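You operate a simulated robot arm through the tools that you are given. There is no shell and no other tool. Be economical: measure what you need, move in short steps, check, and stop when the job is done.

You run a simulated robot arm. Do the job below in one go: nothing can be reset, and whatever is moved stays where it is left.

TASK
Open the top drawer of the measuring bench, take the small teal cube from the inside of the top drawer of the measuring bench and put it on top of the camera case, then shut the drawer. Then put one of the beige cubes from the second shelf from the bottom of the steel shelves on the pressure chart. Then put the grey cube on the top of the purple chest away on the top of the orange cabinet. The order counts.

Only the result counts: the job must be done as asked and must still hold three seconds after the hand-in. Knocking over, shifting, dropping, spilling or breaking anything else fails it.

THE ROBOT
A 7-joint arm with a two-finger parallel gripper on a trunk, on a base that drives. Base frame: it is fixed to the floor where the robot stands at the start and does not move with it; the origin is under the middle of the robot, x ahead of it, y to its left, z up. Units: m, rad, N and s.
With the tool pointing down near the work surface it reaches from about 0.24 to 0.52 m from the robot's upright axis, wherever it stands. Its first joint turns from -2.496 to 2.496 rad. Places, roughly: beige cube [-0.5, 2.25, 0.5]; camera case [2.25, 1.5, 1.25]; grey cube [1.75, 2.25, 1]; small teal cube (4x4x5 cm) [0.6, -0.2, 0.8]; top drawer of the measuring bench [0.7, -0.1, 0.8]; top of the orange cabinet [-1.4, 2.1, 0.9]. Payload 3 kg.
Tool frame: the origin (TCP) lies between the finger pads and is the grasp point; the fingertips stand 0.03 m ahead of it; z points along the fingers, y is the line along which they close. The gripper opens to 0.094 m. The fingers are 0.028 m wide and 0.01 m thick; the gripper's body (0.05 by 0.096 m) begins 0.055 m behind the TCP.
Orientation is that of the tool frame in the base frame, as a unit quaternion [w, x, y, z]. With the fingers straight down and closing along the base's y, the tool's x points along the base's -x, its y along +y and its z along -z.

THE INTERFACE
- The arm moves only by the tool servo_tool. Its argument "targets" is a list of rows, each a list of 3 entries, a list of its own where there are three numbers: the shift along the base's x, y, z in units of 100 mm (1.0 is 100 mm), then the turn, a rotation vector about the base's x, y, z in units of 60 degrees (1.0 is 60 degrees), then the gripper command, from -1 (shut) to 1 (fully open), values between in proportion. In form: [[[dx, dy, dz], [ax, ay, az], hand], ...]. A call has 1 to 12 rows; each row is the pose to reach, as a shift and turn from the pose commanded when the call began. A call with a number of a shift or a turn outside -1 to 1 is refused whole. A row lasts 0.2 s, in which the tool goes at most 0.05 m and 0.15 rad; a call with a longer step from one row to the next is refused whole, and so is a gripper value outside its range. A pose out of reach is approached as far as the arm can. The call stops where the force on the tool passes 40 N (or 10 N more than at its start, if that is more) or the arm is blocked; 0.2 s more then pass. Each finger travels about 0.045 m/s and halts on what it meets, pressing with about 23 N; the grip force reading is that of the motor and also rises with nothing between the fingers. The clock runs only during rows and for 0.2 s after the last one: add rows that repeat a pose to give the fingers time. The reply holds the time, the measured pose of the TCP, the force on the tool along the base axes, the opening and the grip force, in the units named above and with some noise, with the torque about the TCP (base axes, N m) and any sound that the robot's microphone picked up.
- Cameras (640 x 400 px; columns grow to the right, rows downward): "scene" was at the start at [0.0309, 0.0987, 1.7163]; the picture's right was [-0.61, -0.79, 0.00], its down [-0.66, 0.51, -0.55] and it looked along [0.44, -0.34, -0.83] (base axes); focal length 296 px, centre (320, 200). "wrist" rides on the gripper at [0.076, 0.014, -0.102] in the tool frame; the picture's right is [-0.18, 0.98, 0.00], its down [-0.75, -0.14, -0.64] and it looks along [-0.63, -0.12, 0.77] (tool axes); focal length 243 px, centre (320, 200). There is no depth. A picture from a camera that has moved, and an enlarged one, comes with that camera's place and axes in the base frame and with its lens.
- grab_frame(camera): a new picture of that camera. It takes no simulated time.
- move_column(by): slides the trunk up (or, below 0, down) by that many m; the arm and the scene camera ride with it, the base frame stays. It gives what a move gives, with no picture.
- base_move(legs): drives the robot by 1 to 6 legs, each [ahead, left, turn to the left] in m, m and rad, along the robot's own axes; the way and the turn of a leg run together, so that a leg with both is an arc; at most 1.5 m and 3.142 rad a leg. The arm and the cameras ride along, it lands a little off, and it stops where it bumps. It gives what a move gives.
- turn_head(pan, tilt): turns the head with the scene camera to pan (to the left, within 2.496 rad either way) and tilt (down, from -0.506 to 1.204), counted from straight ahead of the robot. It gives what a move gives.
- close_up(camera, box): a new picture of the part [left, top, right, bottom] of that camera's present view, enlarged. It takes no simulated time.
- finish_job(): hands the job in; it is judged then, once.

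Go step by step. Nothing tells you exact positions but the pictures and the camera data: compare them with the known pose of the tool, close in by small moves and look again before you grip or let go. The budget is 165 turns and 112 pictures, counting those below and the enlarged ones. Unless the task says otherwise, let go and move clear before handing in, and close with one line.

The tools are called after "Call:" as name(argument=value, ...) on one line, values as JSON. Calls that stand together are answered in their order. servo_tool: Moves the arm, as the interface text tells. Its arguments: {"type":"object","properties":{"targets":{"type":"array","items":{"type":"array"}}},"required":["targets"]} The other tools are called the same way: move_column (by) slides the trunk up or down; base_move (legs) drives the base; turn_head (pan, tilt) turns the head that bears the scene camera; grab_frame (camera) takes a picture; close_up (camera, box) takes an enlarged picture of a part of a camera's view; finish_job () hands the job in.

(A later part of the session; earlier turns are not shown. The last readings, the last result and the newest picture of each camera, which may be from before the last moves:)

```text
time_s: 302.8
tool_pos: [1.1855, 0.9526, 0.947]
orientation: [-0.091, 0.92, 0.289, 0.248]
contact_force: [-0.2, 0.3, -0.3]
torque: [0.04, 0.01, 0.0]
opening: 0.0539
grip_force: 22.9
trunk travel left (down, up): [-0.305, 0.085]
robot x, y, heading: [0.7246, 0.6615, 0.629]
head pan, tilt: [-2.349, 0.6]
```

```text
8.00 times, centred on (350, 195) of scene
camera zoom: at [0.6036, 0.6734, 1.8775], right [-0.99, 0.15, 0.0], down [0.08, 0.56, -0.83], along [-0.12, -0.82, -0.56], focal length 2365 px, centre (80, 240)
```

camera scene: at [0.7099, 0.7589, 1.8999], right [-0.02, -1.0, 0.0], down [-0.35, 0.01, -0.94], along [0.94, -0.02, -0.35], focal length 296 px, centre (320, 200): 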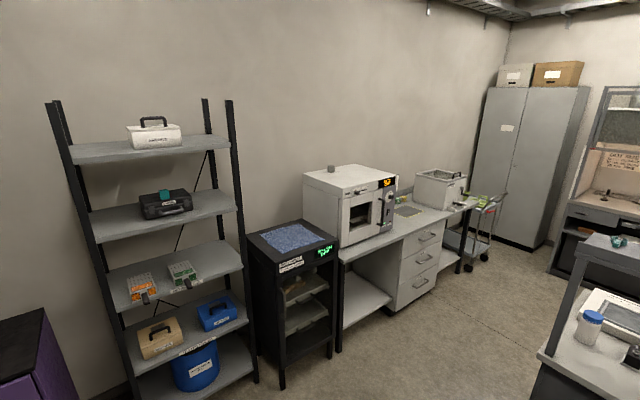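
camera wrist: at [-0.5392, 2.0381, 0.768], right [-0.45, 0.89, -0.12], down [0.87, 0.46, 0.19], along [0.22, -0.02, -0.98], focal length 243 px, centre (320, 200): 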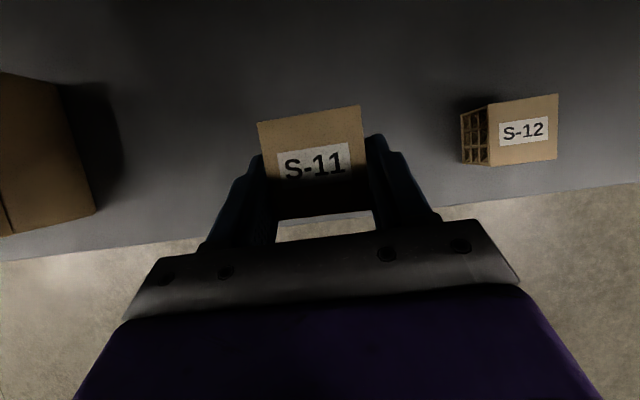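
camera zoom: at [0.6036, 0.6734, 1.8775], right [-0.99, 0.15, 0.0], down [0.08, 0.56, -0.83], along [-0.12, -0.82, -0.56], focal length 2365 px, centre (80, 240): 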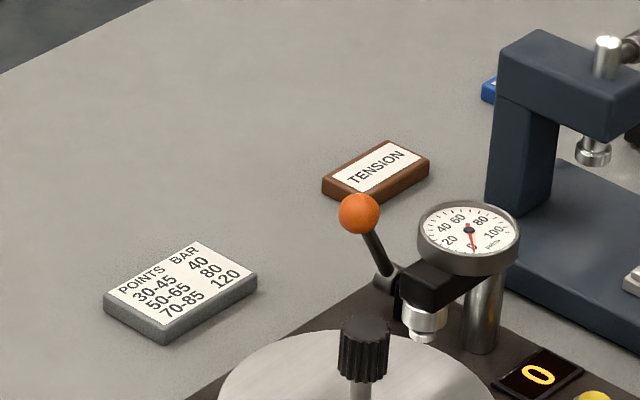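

That white card — "POINTS / BAR" — is the pressure chart, at about [0.33, -0.72], behind the gauge device. A tilted hand would foul the gauge there, so I'll first set the cube on the empty front-left bench surface and re-grip it with the hand vertical. I raise the trunk and drive in front of that spot.

Call:
move_column(by=0.08)

Call:
base_move(legs=[[-0.556, -0.03, 0], [0, 0, -1.563]])

Call:
turn_head(pan=0.0, tilt=0.9)

Call:
grab_frame(camera="scene")

```text
time_s: 303.9
tool_pos: [1.1855, 0.9541, 1.0276]
orientation: [-0.091, 0.92, 0.289, 0.247]
contact_force: [0.7, 0.8, 0.0]
torque: [-0.01, 0.03, 0.0]
opening: 0.054
grip_force: 22.7
trunk travel left (down, up): [-0.385, 0.005]
robot x, y, heading: [0.7195, 0.6585, 0.631]
head pan, tilt: [-2.349, 0.6]
```

```text
time_s: 310.9
tool_pos: [0.5867, -0.1494, 1.0267]
orientation: [0.109, 0.858, -0.441, 0.24]
contact_force: [-0.5, -0.5, -1.5]
torque: [0.01, -0.01, -0.01]
opening: 0.0542
grip_force: 22.8
trunk travel left (down, up): [-0.385, 0.005]
robot x, y, heading: [0.2879, 0.3134, -0.929]
head pan, tilt: [-2.349, 0.6]
```

```text
time_s: 313.1
tool_pos: [0.5856, -0.1476, 1.0284]
orientation: [0.109, 0.858, -0.441, 0.241]
contact_force: [0.6, -0.4, 0.4]
torque: [0.05, 0.02, -0.01]
opening: 0.054
grip_force: 23.2
trunk travel left (down, up): [-0.385, 0.005]
robot x, y, heading: [0.2901, 0.3146, -0.93]
head pan, tilt: [0.0, 0.901]
```

```text
20 pictures are left
camera scene: at [0.4338, 0.3573, 1.9323], right [-0.8, -0.6, 0.0], down [-0.47, 0.63, -0.62], along [0.37, -0.5, -0.79], focal length 296 px, centre (320, 200)
```

scene: 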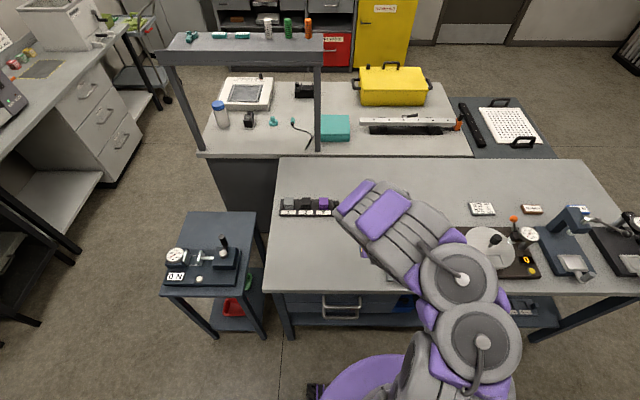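

I lower toward the empty bench surface in small steps to feel contact.

Call:
move_column(by=-0.04)

Call:
servo_tool(targets=[[[0, 0, -0.04], [0, 0, 0], -1], [[0, 0, -0.08], [0, 0, 0], -1], [[0, 0, -0.12], [0, 0, 0], -1], [[0, 0, -0.16], [0, 0, 0], -1], [[0, 0, -0.2], [0, 0, 0], -1]])

Call:
servo_tool(targets=[[[0, 0, -0.04], [0, 0, 0], -1], [[0, 0, -0.08], [0, 0, 0], -1], [[0, 0, -0.12], [0, 0, 0], -1]])

Call:
close_up(camera="scene", box=[280, 160, 440, 260])

```text
time_s: 313.9
tool_pos: [0.5871, -0.1483, 0.988]
orientation: [0.109, 0.857, -0.441, 0.242]
contact_force: [0.6, 0.9, 0.0]
torque: [0.0, 0.01, -0.01]
opening: 0.0538
grip_force: 22.9
trunk travel left (down, up): [-0.345, 0.045]
robot x, y, heading: [0.2888, 0.3126, -0.932]
head pan, tilt: [0.0, 0.901]
```

```text
time_s: 315.1
tool_pos: [0.5873, -0.1477, 0.968]
orientation: [0.108, 0.858, -0.441, 0.242]
contact_force: [-0.4, 0.5, -0.6]
torque: [0.04, 0.0, 0.01]
opening: 0.054
grip_force: 23.1
trunk travel left (down, up): [-0.345, 0.045]
robot x, y, heading: [0.2901, 0.3134, -0.932]
head pan, tilt: [0.0, 0.901]
```

```text
time_s: 315.9
tool_pos: [0.5857, -0.1491, 0.955]
orientation: [0.109, 0.858, -0.441, 0.241]
contact_force: [0.2, 0.7, -0.5]
torque: [0.02, 0.0, -0.01]
opening: 0.0538
grip_force: 22.6
trunk travel left (down, up): [-0.345, 0.045]
robot x, y, heading: [0.2889, 0.3158, -0.933]
head pan, tilt: [0.0, 0.901]
```

```text
4.00 times, centred on (360, 210) of scene
camera zoom: at [0.4336, 0.3571, 1.8923], right [-0.8, -0.6, 0.0], down [-0.47, 0.63, -0.62], along [0.37, -0.5, -0.79], focal length 1183 px, centre (160, 160)
```

zoom: 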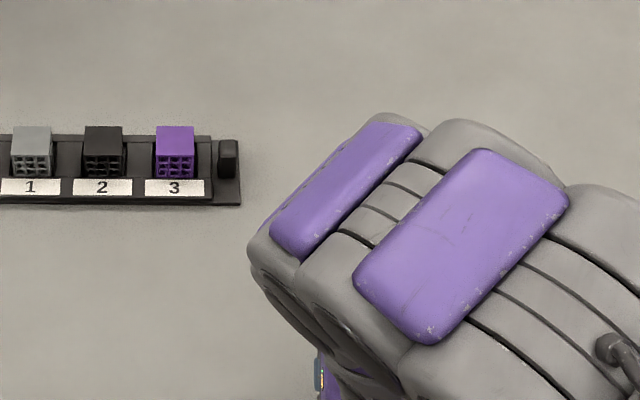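

No contact yet; continuing down in 4 mm rows (they stop on force).

Call:
servo_tool(targets=[[[0, 0, -0.03], [0, 0, 0], -1], [[0, 0, -0.06], [0, 0, 0], -1], [[0, 0, -0.09], [0, 0, 0], -1], [[0, 0, -0.12], [0, 0, 0], -1], [[0, 0, -0.15], [0, 0, 0], -1], [[0, 0, -0.18], [0, 0, 0], -1], [[0, 0, -0.21], [0, 0, 0], -1], [[0, 0, -0.24], [0, 0, 0], -1]])

```text
time_s: 317.7
tool_pos: [0.5863, -0.1485, 0.932]
orientation: [0.109, 0.858, -0.441, 0.24]
contact_force: [-0.1, -0.3, -0.8]
torque: [-0.02, -0.04, 0.0]
opening: 0.0539
grip_force: 23.1
trunk travel left (down, up): [-0.345, 0.045]
robot x, y, heading: [0.2924, 0.3121, -0.933]
head pan, tilt: [0.0, 0.901]
```

Call:
servo_tool(targets=[[[0, 0, -0.03], [0, 0, 0], -1], [[0, 0, -0.06], [0, 0, 0], -1], [[0, 0, -0.09], [0, 0, 0], -1], [[0, 0, -0.12], [0, 0, 0], -1], [[0, 0, -0.15], [0, 0, 0], -1], [[0, 0, -0.18], [0, 0, 0], -1], [[0, 0, -0.21], [0, 0, 0], -1], [[0, 0, -0.24], [0, 0, 0], -1], [[0, 0, -0.27], [0, 0, 0], -1], [[0, 0, -0.3], [0, 0, 0], -1]])

```text
time_s: 319.4
tool_pos: [0.5863, -0.1499, 0.9135]
orientation: [0.112, 0.857, -0.439, 0.244]
contact_force: [-4.1, 9.6, 32.5]
torque: [-0.05, 0.85, -0.14]
opening: 0.0539
grip_force: 23.0
trunk travel left (down, up): [-0.345, 0.045]
robot x, y, heading: [0.2943, 0.3109, -0.933]
head pan, tilt: [0.0, 0.901]
stopped in row 8: the force on the tool passed its limit at 46 N (the readings are from after the stop); the commanded pose is now the measured one
```

Contact: table at about 0.868. I open, pivot the hand about the cube to vertical, re-close and lift.

Call:
servo_tool(targets=[[[0, 0, 0], [0, 0, 0], 0.3], [[0, 0, 0], [0, 0, 0], 0.6], [[0, 0, 0], [0, 0, 0], 0.6], [[0.015, -0.02, 0], [0.1, 0.074, 0], 0.6], [[0.03, -0.04, 0], [0.2, 0.148, 0], 0.6], [[0.045, -0.06, 0], [0.3, 0.222, 0], 0.6], [[0.06, -0.08, 0], [0.402, 0.298, 0], 0.6], [[0.06, -0.08, 0], [0.402, 0.298, 0], 0.6]])

Call:
grab_frame(camera="wrist")

```text
time_s: 320.4
tool_pos: [0.5881, -0.1529, 0.9131]
orientation: [0.088, 0.867, -0.444, 0.209]
contact_force: [4.4, 23.8, 35.0]
torque: [0.09, 0.79, -0.47]
opening: 0.0645
grip_force: 0.2
trunk travel left (down, up): [-0.345, 0.045]
robot x, y, heading: [0.2889, 0.3106, -0.929]
head pan, tilt: [0.0, 0.901]
stopped in row 4: the force on the tool passed its limit at 46 N (the readings are from after the stop); the commanded pose is now the measured one
```

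```text
18 pictures are left
camera wrist: at [0.5876, -0.1822, 1.0404], right [-0.89, -0.44, -0.11], down [-0.46, 0.85, 0.25], along [-0.01, 0.27, -0.96], focal length 243 px, centre (320, 200)
```

wrist: 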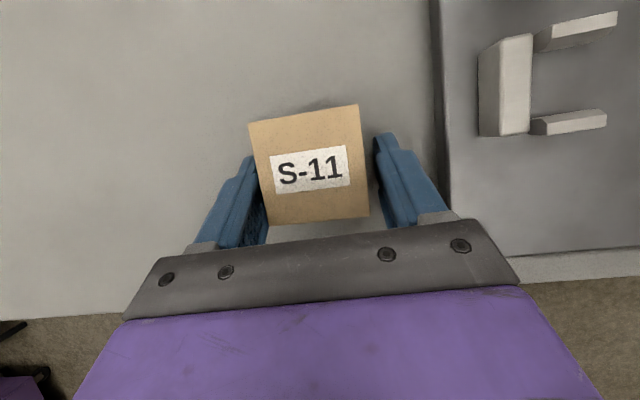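

The fingertips were resting on the table (it's nearer 0.88). I raise 13 mm first, then finish the pivot.

Call:
servo_tool(targets=[[[0, 0, 0.07], [0, 0, 0], 0.6], [[0, 0, 0.13], [0, 0, 0], 0.7], [[0.015, -0.02, 0.13], [0.1, 0.074, 0], 0.7], [[0.03, -0.04, 0.13], [0.2, 0.148, 0], 0.7], [[0.045, -0.06, 0.13], [0.32, 0.238, 0], 0.7], [[0.045, -0.06, 0.13], [0.34, 0.25, 0], 0.7]])

Call:
grab_frame(camera="wrist")

```text
refused: row 5 steps farther than a row can; nothing moved
```

```text
17 pictures are left
camera wrist: at [0.5876, -0.1822, 1.0404], right [-0.89, -0.44, -0.11], down [-0.46, 0.85, 0.25], along [-0.01, 0.27, -0.96], focal length 243 px, centre (320, 200)
```

wrist: 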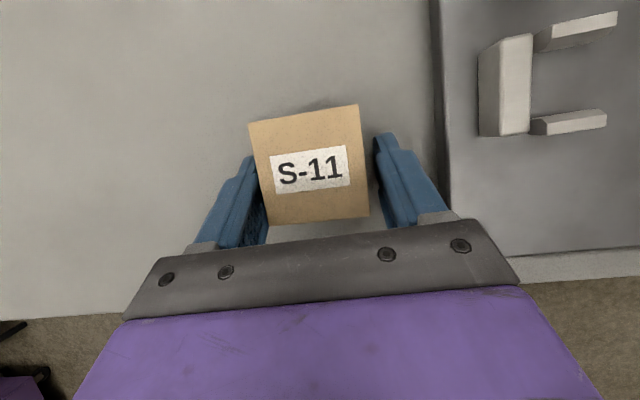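

I redo it with smaller turn steps, without a picture until it succeeds.

Call:
servo_tool(targets=[[[0, 0, 0.07], [0, 0, 0], 0.6], [[0, 0, 0.13], [0, 0, 0], 0.7], [[0.01, -0.015, 0.13], [0.088, 0.065, 0], 0.7], [[0.02, -0.03, 0.13], [0.176, 0.13, 0], 0.7], [[0.03, -0.045, 0.13], [0.264, 0.195, 0], 0.7], [[0.045, -0.06, 0.13], [0.351, 0.26, 0], 0.7], [[0.045, -0.06, 0.13], [0.351, 0.26, 0], 0.7]])

Call:
grab_frame(camera="wrist")

```text
time_s: 322.0
tool_pos: [0.5999, -0.1564, 0.9263]
orientation: [0.01, 0.885, -0.456, 0.098]
contact_force: [-0.7, 0.8, -0.9]
torque: [0.0, 0.0, 0.01]
opening: 0.0801
grip_force: 0.1
out of reach, approached as far as the arm can: row 5, 6, 7
trunk travel left (down, up): [-0.345, 0.045]
robot x, y, heading: [0.2957, 0.3156, -0.932]
head pan, tilt: [0.0, 0.901]
```

```text
16 pictures are left
camera wrist: at [0.6154, -0.2147, 1.0395], right [-0.9, -0.43, -0.1], down [-0.42, 0.76, 0.5], along [-0.14, 0.49, -0.86], focal length 243 px, centre (320, 200)
```

wrist: 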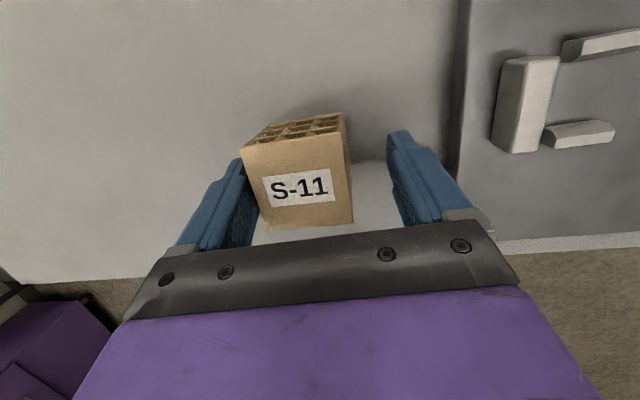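

The trunk was too high for a vertical hand. I lift clear, lower the trunk, straighten the hand, and come back over the cube.

Call:
servo_tool(targets=[[[0, 0, 0.25], [0, 0, 0], 0.8], [[0, 0, 0.5], [0, 0, 0], 0.8], [[0, 0, 0.75], [0, 0, 0], 0.8], [[0, 0, 1.0], [0, 0, 0], 0.8], [[0, 0, 1.0], [0.05, 0.08, 0], 0.8], [[0, 0, 1.0], [0.103, 0.157, 0], 0.8], [[0.04, -0.025, 1.0], [0.103, 0.157, 0], 0.8], [[0.04, -0.025, 1.0], [0.103, 0.157, 0], 0.8]])

Call:
move_column(by=-0.05)

Call:
grab_frame(camera="wrist")

```text
time_s: 323.8
tool_pos: [0.604, -0.1574, 1.0242]
orientation: [0.001, 0.889, -0.458, 0.0]
contact_force: [0.0, 0.9, 0.3]
torque: [0.0, 0.01, 0.0]
opening: 0.0847
grip_force: 0.0
trunk travel left (down, up): [-0.345, 0.045]
robot x, y, heading: [0.2904, 0.314, -0.932]
head pan, tilt: [0.0, 0.901]
```

```text
time_s: 324.8
tool_pos: [0.6049, -0.1578, 0.9739]
orientation: [0.001, 0.889, -0.458, 0.0]
contact_force: [0.3, -1.0, 0.2]
torque: [0.01, -0.02, -0.03]
opening: 0.0846
grip_force: 0.0
trunk travel left (down, up): [-0.295, 0.095]
robot x, y, heading: [0.291, 0.3146, -0.928]
head pan, tilt: [0.0, 0.901]
```

```text
15 pictures are left
camera wrist: at [0.6378, -0.2271, 1.0782], right [-0.91, -0.42, 0.0], down [-0.32, 0.7, 0.64], along [-0.27, 0.58, -0.77], focal length 243 px, centre (320, 200)
```

wrist: 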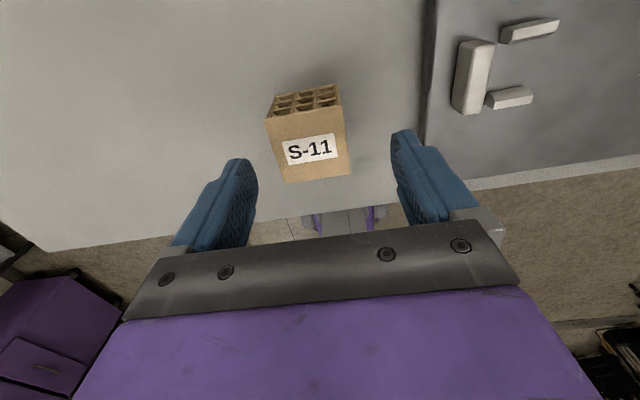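

Hand vertical above the cube; a 7 mm correction, descend and grip.

Call:
servo_tool(targets=[[[0.06, 0.03, 0], [0, 0, 0], 0.8], [[0.06, 0.03, -0.2], [0, 0, 0], 0.8], [[0.06, 0.03, -0.4], [0, 0, 0], 0.8], [[0.06, 0.03, -0.55], [0, 0, 0], 0.8], [[0.06, 0.03, -0.55], [0, 0, 0], 0.2], [[0.06, 0.03, -0.55], [0, 0, 0], -1], [[0.06, 0.03, -0.55], [0, 0, 0], -1], [[0.06, 0.03, -0.55], [0, 0, 0], -1], [[0.06, 0.03, -0.55], [0, 0, 0], -1]])

Call:
servo_tool(targets=[[[0, 0, 0.3], [0, 0, 0], -1], [[0, 0, 0.6], [0, 0, 0], -1], [[0, 0, 1.0], [0, 0, 0], -1]])

Call:
move_column(by=0.09)

```text
time_s: 326.8
tool_pos: [0.6111, -0.154, 0.9177]
orientation: [0.001, 0.889, -0.458, 0.0]
contact_force: [0.4, -1.3, 1.7]
torque: [-0.02, -0.05, 0.01]
opening: 0.0538
grip_force: 23.0
trunk travel left (down, up): [-0.295, 0.095]
robot x, y, heading: [0.2904, 0.3126, -0.93]
head pan, tilt: [0.0, 0.901]
```

```text
time_s: 327.6
tool_pos: [0.6094, -0.154, 1.02]
orientation: [0.002, 0.889, -0.457, 0.001]
contact_force: [0.0, -0.2, -0.5]
torque: [0.0, 0.04, -0.05]
opening: 0.0538
grip_force: 23.1
trunk travel left (down, up): [-0.295, 0.095]
robot x, y, heading: [0.2919, 0.3107, -0.931]
head pan, tilt: [0.0, 0.901]
```

```text
time_s: 328.8
tool_pos: [0.609, -0.1539, 1.1089]
orientation: [0.001, 0.889, -0.458, 0.001]
contact_force: [-0.9, 0.8, -1.0]
torque: [-0.02, -0.02, -0.01]
opening: 0.0537
grip_force: 22.8
trunk travel left (down, up): [-0.385, 0.005]
robot x, y, heading: [0.2919, 0.3091, -0.926]
head pan, tilt: [0.0, 0.901]
```

The cube is held vertically with its bottom about 38 mm below the TCP. The chart is at about [0.330, -0.688] (three views agree). I lower the trunk while raising the arm for more forward reach, then strafe right.

Call:
servo_tool(targets=[[[0, 0, 0.35], [0, 0, 0], -1], [[0, 0, 0.7], [0, 0, 0], -1], [[0, 0, 1.0], [0, 0, 0], -1]])

Call:
move_column(by=-0.09)

Call:
servo_tool(targets=[[[0, 0, 0.35], [0, 0, 0], -1], [[0, 0, 0.7], [0, 0, 0], -1], [[0, 0, 1.0], [0, 0, 0], -1]])

Call:
move_column(by=-0.1)

Call:
servo_tool(targets=[[[0, 0, 0.35], [0, 0, 0], -1], [[0, 0, 0.7], [0, 0, 0], -1], [[0, 0, 1.0], [0, 0, 0], -1]])

Call:
move_column(by=-0.1)

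Call:
base_move(legs=[[0, -0.54, -0.006]])

```text
time_s: 329.6
tool_pos: [0.607, -0.1528, 1.2114]
orientation: [0.002, 0.889, -0.458, 0.0]
contact_force: [0.4, 0.0, 0.1]
torque: [0.02, 0.0, 0.01]
opening: 0.054
grip_force: 22.9
trunk travel left (down, up): [-0.385, 0.005]
robot x, y, heading: [0.2927, 0.3103, -0.933]
head pan, tilt: [0.0, 0.901]
```

```text
time_s: 330.9
tool_pos: [0.6085, -0.155, 1.1201]
orientation: [0.001, 0.889, -0.458, 0.001]
contact_force: [0.4, -0.2, -1.9]
torque: [0.02, -0.02, -0.03]
opening: 0.0538
grip_force: 23.0
trunk travel left (down, up): [-0.295, 0.095]
robot x, y, heading: [0.2944, 0.3147, -0.933]
head pan, tilt: [0.0, 0.901]
```

```text
time_s: 331.6
tool_pos: [0.609, -0.1542, 1.2206]
orientation: [0.002, 0.889, -0.458, 0.0]
contact_force: [-0.4, -0.4, -0.5]
torque: [0.0, -0.01, -0.02]
opening: 0.0538
grip_force: 23.3
trunk travel left (down, up): [-0.295, 0.095]
robot x, y, heading: [0.2958, 0.3128, -0.933]
head pan, tilt: [0.0, 0.901]
```

```text
time_s: 333.0
tool_pos: [0.6097, -0.1552, 1.1196]
orientation: [0.001, 0.889, -0.457, 0.0]
contact_force: [-1.0, -0.2, -0.4]
torque: [-0.02, 0.02, -0.04]
opening: 0.0539
grip_force: 22.8
trunk travel left (down, up): [-0.195, 0.195]
robot x, y, heading: [0.2895, 0.314, -0.934]
head pan, tilt: [0.0, 0.901]
```

```text
time_s: 333.8
tool_pos: [0.6093, -0.1554, 1.2195]
orientation: [0.001, 0.889, -0.457, 0.0]
contact_force: [0.6, 0.0, -0.4]
torque: [-0.03, -0.02, 0.0]
opening: 0.0535
grip_force: 22.7
trunk travel left (down, up): [-0.195, 0.195]
robot x, y, heading: [0.2892, 0.3129, -0.931]
head pan, tilt: [0.0, 0.901]
```

```text
time_s: 335.1
tool_pos: [0.6093, -0.1553, 1.1204]
orientation: [0.001, 0.889, -0.458, 0.0]
contact_force: [0.0, -0.4, -0.2]
torque: [0.0, 0.0, 0.01]
opening: 0.054
grip_force: 23.3
trunk travel left (down, up): [-0.095, 0.295]
robot x, y, heading: [0.2924, 0.3168, -0.933]
head pan, tilt: [0.0, 0.901]
```

```text
time_s: 338.2
tool_pos: [0.1639, -0.4785, 1.1194]
orientation: [0.003, 0.884, -0.468, 0.0]
contact_force: [0.4, 0.5, -0.9]
torque: [-0.02, 0.05, 0.0]
opening: 0.0538
grip_force: 22.9
trunk travel left (down, up): [-0.095, 0.295]
robot x, y, heading: [-0.1439, -0.0037, -0.954]
head pan, tilt: [0.0, 0.901]
```

Laterally aligned. I advance the base 0.13 m, then extend the arm over the chart and look.

Call:
base_move(legs=[[0.13, 0, 0.01]])

Call:
servo_tool(targets=[[[0.2, -0.25, 0], [0, 0, 0], -1], [[0.4, -0.5, 0], [0, 0, 0], -1], [[0.6, -0.75, 0], [0, 0, 0], -1], [[0.6, -0.75, 0], [0, 0, 0], -1]])

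Call:
grab_frame(camera="wrist")

```text
time_s: 339.5
tool_pos: [0.2449, -0.5849, 1.1196]
orientation: [0.002, 0.886, -0.463, 0.001]
contact_force: [-0.1, -0.2, -0.7]
torque: [0.04, -0.02, 0.01]
opening: 0.0538
grip_force: 23.1
trunk travel left (down, up): [-0.095, 0.295]
robot x, y, heading: [-0.0679, -0.1087, -0.94]
head pan, tilt: [0.0, 0.901]
```

```text
time_s: 340.5
tool_pos: [0.3032, -0.6595, 1.1212]
orientation: [0.002, 0.886, -0.463, 0.002]
contact_force: [1.2, -0.4, 1.3]
torque: [-0.01, 0.03, -0.02]
opening: 0.054
grip_force: 23.2
trunk travel left (down, up): [-0.095, 0.295]
robot x, y, heading: [-0.0671, -0.112, -0.943]
head pan, tilt: [0.0, 0.901]
```

```text
14 pictures are left
camera wrist: at [0.3361, -0.7297, 1.2254], right [-0.91, -0.41, 0.0], down [-0.31, 0.7, 0.64], along [-0.26, 0.58, -0.77], focal length 243 px, centre (320, 200)
```

wrist: 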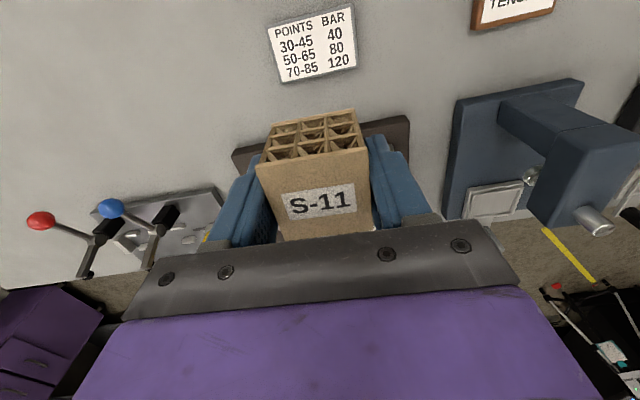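

The chart is in view at about [0.325, -0.690]. I move over it and descend with the column, then slowly.

Call:
servo_tool(targets=[[[0.11, -0.15, 0], [0, 0, 0], -1], [[0.22, -0.3, 0], [0, 0, 0], -1], [[0.22, -0.3, 0], [0, 0, 0], -1]])

Call:
move_column(by=-0.09)

Call:
servo_tool(targets=[[[0, 0, -0.2], [0, 0, 0], -1], [[0, 0, -0.4], [0, 0, 0], -1], [[0, 0, -0.55], [0, 0, 0], -1], [[0, 0, -0.55], [0, 0, 0], -1]])

Call:
grab_frame(camera="wrist")

```text
time_s: 341.3
tool_pos: [0.3154, -0.6759, 1.12]
orientation: [0.002, 0.886, -0.463, 0.001]
contact_force: [0.2, 0.5, 0.1]
torque: [0.05, 0.03, 0.03]
opening: 0.0538
grip_force: 23.5
out of reach, approached as far as the arm can: row 2, 3
trunk travel left (down, up): [-0.095, 0.295]
robot x, y, heading: [-0.0637, -0.1136, -0.945]
head pan, tilt: [0.0, 0.901]
```

```text
time_s: 342.6
tool_pos: [0.3152, -0.6745, 1.0312]
orientation: [0.001, 0.887, -0.463, 0.001]
contact_force: [0.3, -1.0, -0.4]
torque: [0.0, -0.01, -0.01]
opening: 0.0537
grip_force: 22.7
trunk travel left (down, up): [-0.005, 0.385]
robot x, y, heading: [-0.0688, -0.1133, -0.943]
head pan, tilt: [0.0, 0.901]
```

```text
time_s: 343.6
tool_pos: [0.3157, -0.6752, 0.9761]
orientation: [0.001, 0.887, -0.462, 0.001]
contact_force: [-0.4, -0.3, -1.0]
torque: [0.0, -0.01, -0.03]
opening: 0.054
grip_force: 23.0
trunk travel left (down, up): [-0.005, 0.385]
robot x, y, heading: [-0.0691, -0.1145, -0.941]
head pan, tilt: [0.0, 0.901]
```

```text
13 pictures are left
camera wrist: at [0.348, -0.7454, 1.08], right [-0.91, -0.41, 0.0], down [-0.32, 0.7, 0.64], along [-0.26, 0.58, -0.77], focal length 243 px, centre (320, 200)
```

wrist: 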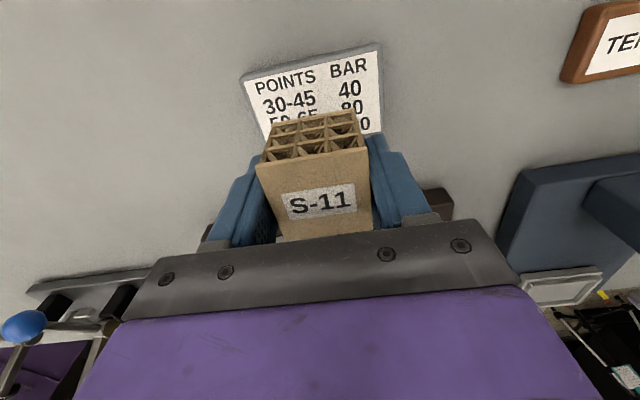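

The cube is over the chart but about 15 mm short of its centre; I nudge the base ahead 15 mm.

Call:
base_move(legs=[[0.015, 0, 0]])

Call:
servo_tool(targets=[[[0, 0, -0.04], [0, 0, 0], -1], [[0, 0, -0.08], [0, 0, 0], -1], [[0, 0, -0.12], [0, 0, 0], -1], [[0, 0, -0.16], [0, 0, 0], -1], [[0, 0, -0.2], [0, 0, 0], -1], [[0, 0, -0.24], [0, 0, 0], -1]])

Call:
grab_frame(camera="wrist")

```text
time_s: 344.4
tool_pos: [0.3243, -0.687, 0.9754]
orientation: [0.0, 0.886, -0.463, 0.0]
contact_force: [0.4, 0.1, 0.3]
torque: [0.05, 0.01, 0.01]
opening: 0.0542
grip_force: 22.3
trunk travel left (down, up): [-0.005, 0.385]
robot x, y, heading: [-0.0609, -0.1266, -0.944]
head pan, tilt: [0.0, 0.901]
```

```text
time_s: 345.8
tool_pos: [0.3231, -0.6858, 0.9517]
orientation: [0.001, 0.886, -0.463, 0.002]
contact_force: [0.5, 0.4, -0.5]
torque: [0.0, -0.01, 0.02]
opening: 0.0539
grip_force: 23.5
trunk travel left (down, up): [-0.005, 0.385]
robot x, y, heading: [-0.058, -0.1254, -0.948]
head pan, tilt: [0.0, 0.901]
```

```text
12 pictures are left
camera wrist: at [0.3553, -0.7562, 1.0568], right [-0.91, -0.41, 0.0], down [-0.32, 0.7, 0.64], along [-0.26, 0.58, -0.77], focal length 243 px, centre (320, 200)
```

wrist: 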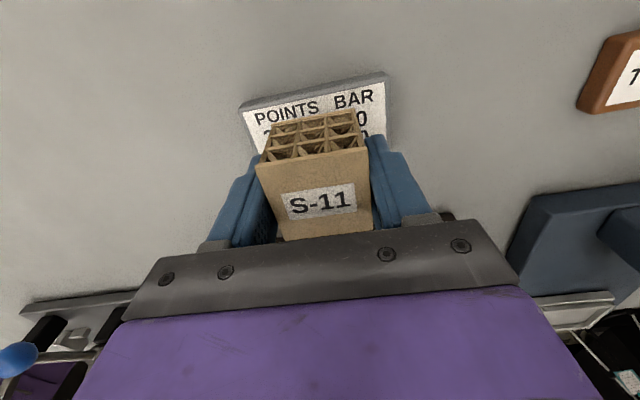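

Centred over the chart. I descend in 2 mm rows until light contact.

Call:
servo_tool(targets=[[[0.01, -0.02, -0.03], [0, 0, 0], -1], [[0.01, -0.02, -0.06], [0, 0, 0], -1], [[0.01, -0.02, -0.09], [0, 0, 0], -1], [[0.01, -0.02, -0.12], [0, 0, 0], -1]])

Call:
servo_tool(targets=[[[0, 0, -0.02], [0, 0, 0], -1], [[0, 0, -0.04], [0, 0, 0], -1], [[0, 0, -0.04], [0, 0, 0], -1]])

Call:
servo_tool(targets=[[[0, 0, -0.02], [0, 0, 0], -1], [[0, 0, -0.04], [0, 0, 0], -1], [[0, 0, -0.04], [0, 0, 0], -1]])

```text
time_s: 346.8
tool_pos: [0.3246, -0.6859, 0.9419]
orientation: [0.001, 0.887, -0.463, 0.003]
contact_force: [0.0, -1.1, 1.0]
torque: [0.02, 0.0, -0.01]
opening: 0.0537
grip_force: 22.8
trunk travel left (down, up): [-0.005, 0.385]
robot x, y, heading: [-0.0599, -0.122, -0.942]
head pan, tilt: [0.0, 0.901]
```

```text
time_s: 347.6
tool_pos: [0.3235, -0.6867, 0.9379]
orientation: [0.001, 0.886, -0.463, 0.002]
contact_force: [-0.2, -0.4, -0.2]
torque: [-0.02, 0.0, 0.01]
opening: 0.0537
grip_force: 23.1
trunk travel left (down, up): [-0.005, 0.385]
robot x, y, heading: [-0.0595, -0.1268, -0.941]
head pan, tilt: [0.0, 0.901]
```

```text
time_s: 348.4
tool_pos: [0.3245, -0.6869, 0.9337]
orientation: [0.002, 0.887, -0.463, 0.003]
contact_force: [0.2, -0.6, 8.3]
torque: [0.16, 0.06, -0.01]
opening: 0.0536
grip_force: 23.4
trunk travel left (down, up): [-0.005, 0.385]
robot x, y, heading: [-0.0586, -0.1272, -0.941]
head pan, tilt: [0.0, 0.901]
```

Contact at 8 N. I open gently and rise straight up.

Call:
servo_tool(targets=[[[0, 0, 0], [0, 0, 0], 0.25], [[0, 0, 0], [0, 0, 0], 0.5], [[0, 0, 0], [0, 0, 0], 0.6], [[0, 0, 0], [0, 0, 0], 0.6], [[0, 0, 0.2], [0, 0, 0], 0.6], [[0, 0, 0.4], [0, 0, 0], 0.6], [[0, 0, 0.6], [0, 0, 0], 0.6], [[0, 0, 0.8], [0, 0, 0], 0.6]])

Call:
move_column(by=0.12)

Call:
grab_frame(camera="wrist")

```text
time_s: 350.1
tool_pos: [0.3244, -0.6872, 1.0122]
orientation: [0.002, 0.886, -0.463, 0.002]
contact_force: [-0.4, 0.2, -1.0]
torque: [0.0, 0.02, 0.02]
opening: 0.075
grip_force: 0.0
trunk travel left (down, up): [-0.005, 0.385]
robot x, y, heading: [-0.063, -0.1261, -0.944]
head pan, tilt: [0.0, 0.901]
```

```text
time_s: 351.6
tool_pos: [0.3249, -0.688, 1.1324]
orientation: [0.002, 0.887, -0.463, 0.002]
contact_force: [-0.4, 0.6, 1.0]
torque: [0.0, 0.01, -0.02]
opening: 0.0754
grip_force: 0.1
trunk travel left (down, up): [-0.125, 0.265]
robot x, y, heading: [-0.0645, -0.1245, -0.945]
head pan, tilt: [0.0, 0.901]
```

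```text
11 pictures are left
camera wrist: at [0.3576, -0.7582, 1.2364], right [-0.91, -0.41, 0.0], down [-0.32, 0.7, 0.64], along [-0.26, 0.58, -0.77], focal length 243 px, centre (320, 200)
```

wrist: 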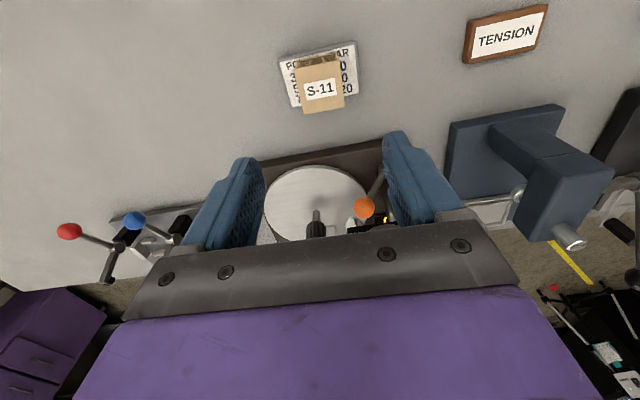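

S-11 rests on the pressure chart. Now the grey cube on the purple chest, which I place at about [1.69, 2.24, 0.87]. I back away and drive there.

Call:
base_move(legs=[[-0.45, 0, 0], [0, 0, 1.58], [1.5, 0, 0], [0.35, 0.46, 0]])

Call:
grab_frame(camera="wrist")

```text
time_s: 368.2
tool_pos: [1.4486, 2.102, 1.1325]
orientation: [-0.001, 0.953, 0.302, 0.002]
contact_force: [-0.6, -0.8, -0.6]
torque: [0.01, -0.02, -0.03]
opening: 0.0751
grip_force: 0.0
trunk travel left (down, up): [-0.125, 0.265]
robot x, y, heading: [0.8888, 1.7141, 0.638]
head pan, tilt: [0.0, 0.901]
```

```text
10 pictures are left
camera wrist: at [1.5196, 2.1337, 1.2364], right [0.42, -0.91, 0.0], down [-0.7, -0.32, 0.64], along [-0.58, -0.26, -0.77], focal length 243 px, centre (320, 200)
```

wrist: 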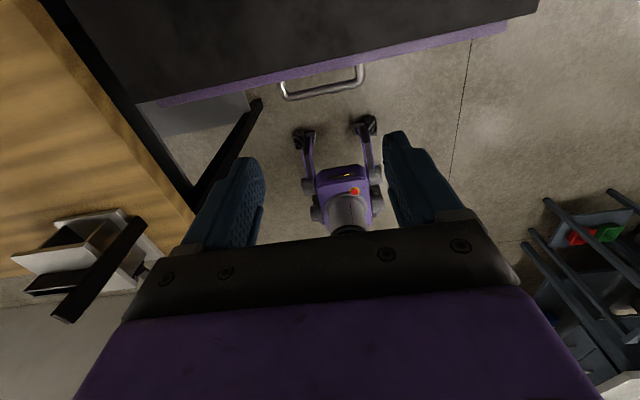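

I go ahead 0.24 m and slightly right to bring the cube into view.

Call:
base_move(legs=[[0.25, -0.03, 0]])

Call:
grab_frame(camera="wrist")

```text
time_s: 370.0
tool_pos: [1.668, 2.2204, 1.1337]
orientation: [0.0, 0.955, 0.297, 0.003]
contact_force: [-0.5, 0.9, 0.3]
torque: [0.04, 0.02, 0.0]
opening: 0.0754
grip_force: 0.1
trunk travel left (down, up): [-0.125, 0.265]
robot x, y, heading: [1.1064, 1.8358, 0.628]
head pan, tilt: [0.0, 0.901]
```

```text
9 pictures are left
camera wrist: at [1.7389, 2.2522, 1.237], right [0.41, -0.91, 0.0], down [-0.7, -0.32, 0.64], along [-0.58, -0.26, -0.77], focal length 243 px, centre (320, 200)
```

wrist: 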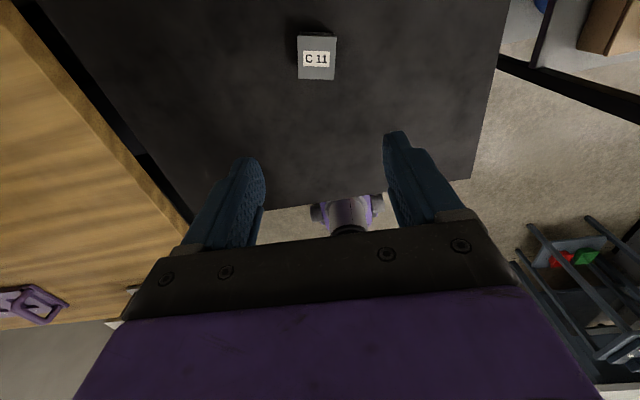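

Grey cube "C 11" is seen, turned about 10° to the hand. I align in position and yaw, lower the column and check.

Call:
servo_tool(targets=[[[0.1, 0.07, 0], [0, 0, -0.085], 0.8], [[0.186, 0.133, 0], [0, 0, -0.17], 0.8], [[0.186, 0.133, 0], [0, 0, -0.17], 0.8]])

Call:
move_column(by=-0.11)

Call:
grab_frame(camera="wrist")

```text
time_s: 370.8
tool_pos: [1.6683, 2.2353, 1.1321]
orientation: [-0.001, 0.977, 0.212, 0.004]
contact_force: [-0.5, -1.1, 0.0]
torque: [-0.01, -0.04, -0.01]
opening: 0.0847
grip_force: 0.1
out of reach, approached as far as the arm can: row 2, 3
trunk travel left (down, up): [-0.125, 0.265]
robot x, y, heading: [1.1073, 1.8376, 0.631]
head pan, tilt: [0.0, 0.901]
```

```text
time_s: 372.2
tool_pos: [1.6683, 2.2332, 1.0253]
orientation: [-0.001, 0.977, 0.213, 0.004]
contact_force: [0.0, -0.6, 0.6]
torque: [0.02, -0.01, 0.0]
opening: 0.0846
grip_force: 0.1
trunk travel left (down, up): [-0.015, 0.375]
robot x, y, heading: [1.1053, 1.8371, 0.628]
head pan, tilt: [0.0, 0.901]
```

```text
8 pictures are left
camera wrist: at [1.7439, 2.2515, 1.1285], right [0.24, -0.97, 0.0], down [-0.75, -0.19, 0.64], along [-0.62, -0.15, -0.77], focal length 243 px, centre (320, 200)
```

wrist: 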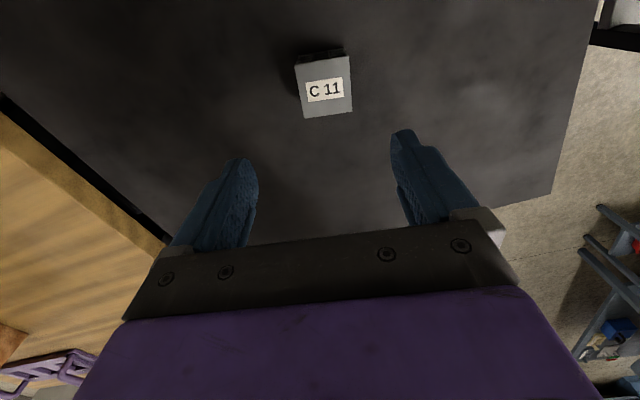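

The cube top is at about 0.887, centre [1.684, 2.234]. I shorten the arm slightly and bring the base up 0.05 m, then descend in part.

Call:
servo_tool(targets=[[[-0.12, -0.14, 0], [0, 0, 0], 0.8], [[-0.25, -0.287, 0], [0, 0, 0], 0.8]])

Call:
base_move(legs=[[0.05, 0, 0]])

Call:
servo_tool(targets=[[[0, 0, -0.2], [0, 0, 0], 0.8], [[0, 0, -0.4], [0, 0, 0], 0.8], [[0, 0, -0.6], [0, 0, 0], 0.8], [[0, 0, -0.75], [0, 0, 0], 0.8], [[0, 0, -0.75], [0, 0, 0], 0.8]])

Call:
grab_frame(camera="wrist")

```text
time_s: 372.8
tool_pos: [1.6426, 2.2031, 1.0222]
orientation: [-0.001, 0.977, 0.213, 0.005]
contact_force: [0.2, 0.3, -0.3]
torque: [-0.06, 0.0, -0.02]
opening: 0.0847
grip_force: 0.1
trunk travel left (down, up): [-0.015, 0.375]
robot x, y, heading: [1.1042, 1.8349, 0.628]
head pan, tilt: [0.0, 0.901]
```

```text
time_s: 373.7
tool_pos: [1.6837, 2.2364, 1.0233]
orientation: [-0.001, 0.977, 0.214, 0.005]
contact_force: [0.0, 0.1, 0.2]
torque: [0.0, 0.03, 0.0]
opening: 0.0844
grip_force: 0.1
trunk travel left (down, up): [-0.015, 0.375]
robot x, y, heading: [1.1497, 1.8657, 0.624]
head pan, tilt: [0.0, 0.901]
```

```text
time_s: 374.9
tool_pos: [1.6831, 2.2345, 0.9487]
orientation: [-0.001, 0.977, 0.213, 0.006]
contact_force: [-0.6, -0.2, 0.4]
torque: [0.02, -0.02, -0.02]
opening: 0.0845
grip_force: 0.1
trunk travel left (down, up): [-0.015, 0.375]
robot x, y, heading: [1.1469, 1.8682, 0.624]
head pan, tilt: [0.0, 0.901]
```

```text
7 pictures are left
camera wrist: at [1.7579, 2.2525, 1.0536], right [0.24, -0.97, 0.0], down [-0.75, -0.19, 0.63], along [-0.62, -0.15, -0.77], focal length 243 px, centre (320, 200)
```

wrist: 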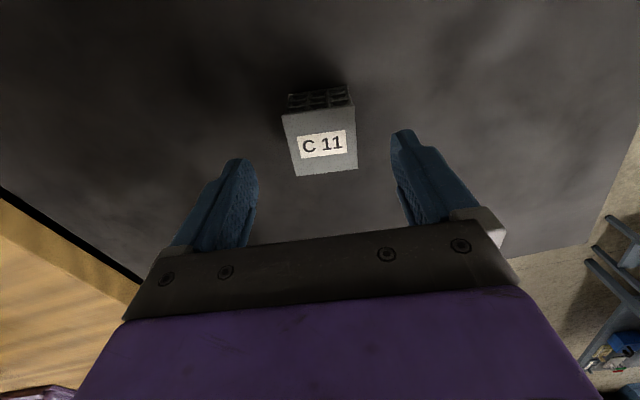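

Centred. I descend to 0.877, close and lift.

Call:
servo_tool(targets=[[[0, -0.02, -0.2], [0, 0, 0], 0.8], [[0, -0.02, -0.4], [0, 0, 0], 0.8], [[0, -0.02, -0.6], [0, 0, 0], 0.8], [[0, -0.02, -0.71], [0, 0, 0], 0.8], [[0, -0.02, -0.71], [0, 0, 0], 0.8], [[0, -0.02, -0.71], [0, 0, 0], 0.2], [[0, -0.02, -0.71], [0, 0, 0], -1], [[0, -0.02, -0.71], [0, 0, 0], -1], [[0, -0.02, -0.71], [0, 0, 0], -1], [[0, -0.02, -0.71], [0, 0, 0], -1]])

Call:
servo_tool(targets=[[[0, 0, 0.25], [0, 0, 0], -1], [[0, 0, 0.5], [0, 0, 0], -1], [[0, 0, 0.75], [0, 0, 0], -1], [[0, 0, 1.0], [0, 0, 0], -1]])

Call:
move_column(by=0.2)

```text
time_s: 375.9
tool_pos: [1.6805, 2.233, 0.89]
orientation: [-0.002, 0.977, 0.214, 0.01]
contact_force: [-15.5, -8.2, 26.2]
torque: [-1.1, 0.46, -0.47]
opening: 0.0842
grip_force: 0.1
trunk travel left (down, up): [-0.015, 0.375]
robot x, y, heading: [1.149, 1.8629, 0.63]
head pan, tilt: [0.0, 0.901]
stopped in row 4: the force on the tool passed its limit at 54 N (the readings are from after the stop); the commanded pose is now the measured one
```

```text
time_s: 376.9
tool_pos: [1.6842, 2.235, 0.9871]
orientation: [-0.003, 0.977, 0.213, 0.011]
contact_force: [-0.1, 0.0, -0.3]
torque: [0.0, -0.01, 0.0]
opening: 0.0
grip_force: 3.2
trunk travel left (down, up): [-0.015, 0.375]
robot x, y, heading: [1.1469, 1.8643, 0.627]
head pan, tilt: [0.0, 0.901]
```

```text
time_s: 379.1
tool_pos: [1.6838, 2.2339, 1.1849]
orientation: [-0.003, 0.977, 0.213, 0.01]
contact_force: [-0.1, 0.2, 0.6]
torque: [-0.03, -0.02, 0.02]
opening: 0.0001
grip_force: 23.3
trunk travel left (down, up): [-0.215, 0.175]
robot x, y, heading: [1.1469, 1.8685, 0.625]
head pan, tilt: [0.0, 0.901]
```

The fingertips met the chest top (it's ~0.86), so the grip didn't happen. I open, lower back and look.

Call:
move_column(by=-0.2)

Call:
servo_tool(targets=[[[0, 0, 0], [0, 0, 0], 0.5], [[0, 0, 0], [0, 0, 0], 0.8], [[0, 0, 0], [0, 0, 0], 0.8], [[0, 0, 0], [0, 0, 0], 0.8], [[0, 0, 0], [0, 0, 0], 0.8]])

Call:
grab_frame(camera="wrist")

```text
time_s: 381.3
tool_pos: [1.6842, 2.2338, 0.9869]
orientation: [-0.004, 0.977, 0.214, 0.01]
contact_force: [0.2, 0.8, -0.3]
torque: [0.0, -0.02, 0.01]
opening: 0.0
grip_force: 23.0
trunk travel left (down, up): [-0.015, 0.375]
robot x, y, heading: [1.1469, 1.8687, 0.628]
head pan, tilt: [0.0, 0.901]
```

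```text
time_s: 382.5
tool_pos: [1.6842, 2.2337, 0.9858]
orientation: [-0.003, 0.977, 0.214, 0.01]
contact_force: [0.6, -0.7, -0.4]
torque: [0.02, -0.01, 0.01]
opening: 0.0847
grip_force: 0.0
trunk travel left (down, up): [-0.015, 0.375]
robot x, y, heading: [1.1501, 1.8696, 0.628]
head pan, tilt: [0.0, 0.901]
```

```text
6 pictures are left
camera wrist: at [1.7585, 2.2516, 1.0917], right [0.24, -0.97, 0.0], down [-0.76, -0.19, 0.63], along [-0.61, -0.15, -0.78], focal length 243 px, centre (320, 200)
```

wrist: 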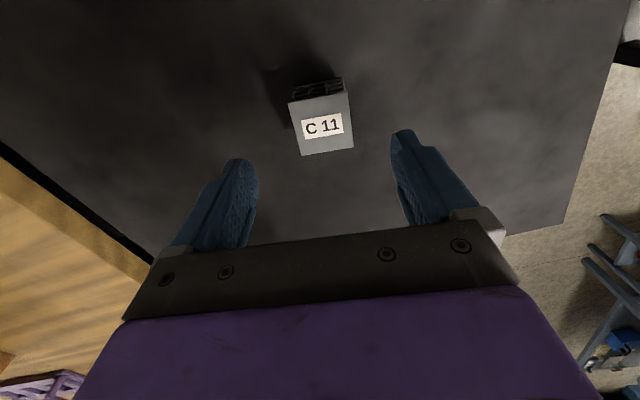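

C 11 still stands in place. I descend to 0.897 and close properly.

Call:
servo_tool(targets=[[[0.02, 0, -0.2], [0, 0, 0], 0.8], [[0.02, 0, -0.4], [0, 0, 0], 0.8], [[0.02, 0, -0.6], [0, 0, 0], 0.8], [[0.02, 0, -0.75], [0, 0, 0], 0.8], [[0.02, 0, -0.87], [0, 0, 0], 0.8], [[0.02, 0, -0.87], [0, 0, 0], 0.2], [[0.02, 0, -0.87], [0, 0, 0], -1], [[0.02, 0, -0.87], [0, 0, 0], -1], [[0.02, 0, -0.87], [0, 0, 0], -1], [[0.02, 0, -0.87], [0, 0, 0], -1]])

```text
time_s: 384.7
tool_pos: [1.6869, 2.2338, 0.8983]
orientation: [-0.003, 0.977, 0.213, 0.009]
contact_force: [-1.3, 0.4, -0.5]
torque: [0.01, -0.02, 0.0]
opening: 0.0484
grip_force: 23.0
trunk travel left (down, up): [-0.015, 0.375]
robot x, y, heading: [1.1455, 1.8656, 0.627]
head pan, tilt: [0.0, 0.901]
```

C 11 is gripped. I lift, straighten the yaw, and drive round to the front of the orange cabinet.

Call:
servo_tool(targets=[[[0, 0, 0.25], [0, 0, 0], -1], [[0, 0, 0.5], [0, 0, 0], -1], [[0, 0, 0.75], [0, 0, 0], -1], [[0, 0, 1.0], [0, 0, 0], -1]])

Call:
move_column(by=0.15)

Call:
base_move(legs=[[-0.6, 0, 0.01], [0, -0.45, 0], [-1.5, 0, 0], [-0.9, 0, 0]])

```text
time_s: 385.7
tool_pos: [1.6857, 2.2325, 0.9991]
orientation: [-0.002, 0.977, 0.214, 0.01]
contact_force: [-0.8, -0.5, -1.0]
torque: [-0.01, 0.03, -0.01]
opening: 0.0487
grip_force: 23.1
trunk travel left (down, up): [-0.015, 0.375]
robot x, y, heading: [1.1465, 1.8674, 0.632]
head pan, tilt: [0.0, 0.901]
```

```text
time_s: 387.4
tool_pos: [1.6867, 2.234, 1.1478]
orientation: [-0.003, 0.977, 0.214, 0.01]
contact_force: [-0.2, -0.5, -0.6]
torque: [-0.02, -0.01, 0.02]
opening: 0.0488
grip_force: 23.3
trunk travel left (down, up): [-0.165, 0.225]
robot x, y, heading: [1.1495, 1.8652, 0.628]
head pan, tilt: [0.0, 0.901]
```

```text
time_s: 404.5
tool_pos: [-0.4805, 0.1078, 1.1487]
orientation: [-0.003, 0.975, 0.223, 0.01]
contact_force: [-1.0, 0.0, -0.7]
torque: [0.04, 0.02, 0.03]
opening: 0.0486
grip_force: 23.1
trunk travel left (down, up): [-0.165, 0.225]
robot x, y, heading: [-1.0102, -0.2695, 0.646]
head pan, tilt: [0.0, 0.901]
```

Halfway. I strafe left along the row to the orange cabinet, straighten the hand's yaw, and look.

Call:
base_move(legs=[[0, 1.5, 0], [0, 0.29, -0.01]])

Call:
servo_tool(targets=[[[0, 0, 0], [0, 0, 0.085], -1], [[0, 0, 0], [0, 0, 0.17], -1], [[0, 0, 0], [0, 0, 0.17], -1]])

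Call:
turn_head(pan=-0.2, tilt=0.5)

Call:
grab_frame(camera="scene")

```text
time_s: 413.6
tool_pos: [-1.5448, 1.5203, 1.1493]
orientation: [-0.011, 0.977, 0.214, 0.008]
contact_force: [-0.4, -0.3, -1.4]
torque: [0.03, 0.02, -0.02]
opening: 0.0487
grip_force: 22.6
trunk travel left (down, up): [-0.165, 0.225]
robot x, y, heading: [-2.0907, 1.1698, 0.631]
head pan, tilt: [0.0, 0.901]
```

```text
time_s: 414.4
tool_pos: [-1.5481, 1.5221, 1.1506]
orientation: [-0.009, 0.954, 0.299, 0.009]
contact_force: [-0.2, -0.5, 0.0]
torque: [0.02, 0.03, 0.01]
opening: 0.0488
grip_force: 23.0
trunk travel left (down, up): [-0.165, 0.225]
robot x, y, heading: [-2.0907, 1.1627, 0.634]
head pan, tilt: [0.0, 0.901]
```

```text
time_s: 415.2
tool_pos: [-1.5512, 1.5264, 1.152]
orientation: [-0.008, 0.954, 0.298, 0.009]
contact_force: [0.4, -0.5, 0.2]
torque: [0.05, 0.0, 0.02]
opening: 0.0487
grip_force: 22.9
trunk travel left (down, up): [-0.165, 0.225]
robot x, y, heading: [-2.088, 1.1658, 0.632]
head pan, tilt: [-0.201, 0.499]
```

```text
5 pictures are left
camera scene: at [-2.1009, 1.2929, 1.747], right [0.42, -0.91, -0.01], down [-0.44, -0.2, -0.88], along [0.79, 0.37, -0.48], focal length 296 px, centre (320, 200)
```

scene: 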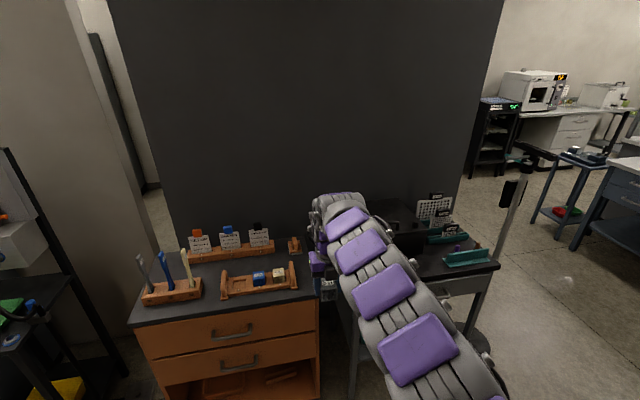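

The cabinet's right rear area (between tray, stamp and card holder) is free. I move over it and check with the wrist camera.

Call:
base_move(legs=[[0.41, 0.05, 0]])

Call:
grab_frame(camera="wrist")

```text
time_s: 417.8
tool_pos: [-1.2536, 1.819, 1.1505]
orientation: [-0.006, 0.954, 0.3, 0.01]
contact_force: [-0.7, 0.4, 0.7]
torque: [0.01, 0.0, -0.04]
opening: 0.0484
grip_force: 22.7
trunk travel left (down, up): [-0.165, 0.225]
robot x, y, heading: [-1.7917, 1.4556, 0.633]
head pan, tilt: [-0.201, 0.499]
```

```text
4 pictures are left
camera wrist: at [-1.1834, 1.849, 1.2563], right [0.41, -0.91, -0.01], down [-0.71, -0.33, 0.63], along [-0.57, -0.25, -0.78], focal length 243 px, centre (320, 200)
```

wrist: 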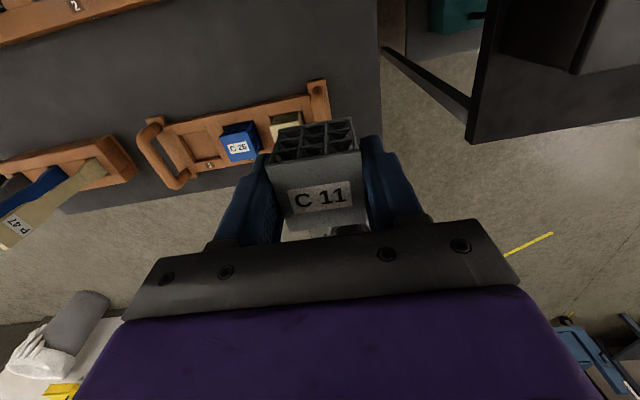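

The cabinet top is lower (~0.85), so the free strip lies between u≈0.075 (tray) and 0.19 (card holder); I advance 0.058 m to its middle, and descend partly with the column.

Call:
base_move(legs=[[0.058, 0, 0]])

Call:
move_column(by=-0.14)

Call:
grab_frame(camera="wrist")

```text
time_s: 418.7
tool_pos: [-1.2105, 1.8589, 1.1518]
orientation: [-0.004, 0.954, 0.301, 0.011]
contact_force: [-1.0, 0.5, -0.6]
torque: [-0.01, 0.03, 0.0]
opening: 0.0485
grip_force: 23.6
trunk travel left (down, up): [-0.165, 0.225]
robot x, y, heading: [-1.7417, 1.49, 0.633]
head pan, tilt: [-0.201, 0.499]
```

```text
time_s: 420.4
tool_pos: [-1.2125, 1.8557, 1.013]
orientation: [-0.004, 0.954, 0.301, 0.012]
contact_force: [0.7, 0.1, 0.6]
torque: [0.03, -0.03, 0.01]
opening: 0.0486
grip_force: 23.2
trunk travel left (down, up): [-0.025, 0.365]
robot x, y, heading: [-1.7421, 1.4913, 0.634]
head pan, tilt: [-0.201, 0.499]
```

```text
3 pictures are left
camera wrist: at [-1.1443, 1.886, 1.1192], right [0.41, -0.91, -0.01], down [-0.71, -0.33, 0.62], along [-0.57, -0.25, -0.78], focal length 243 px, centre (320, 200)
```

wrist: 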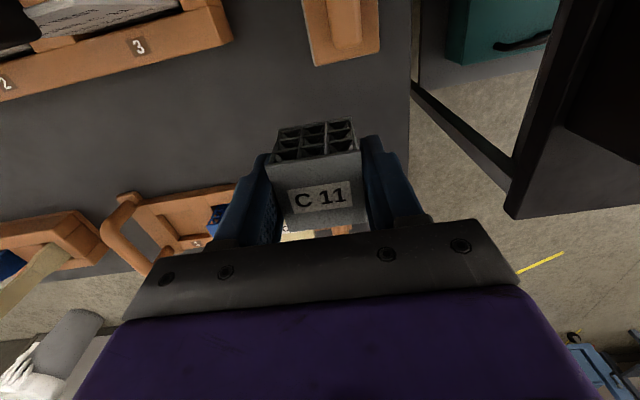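

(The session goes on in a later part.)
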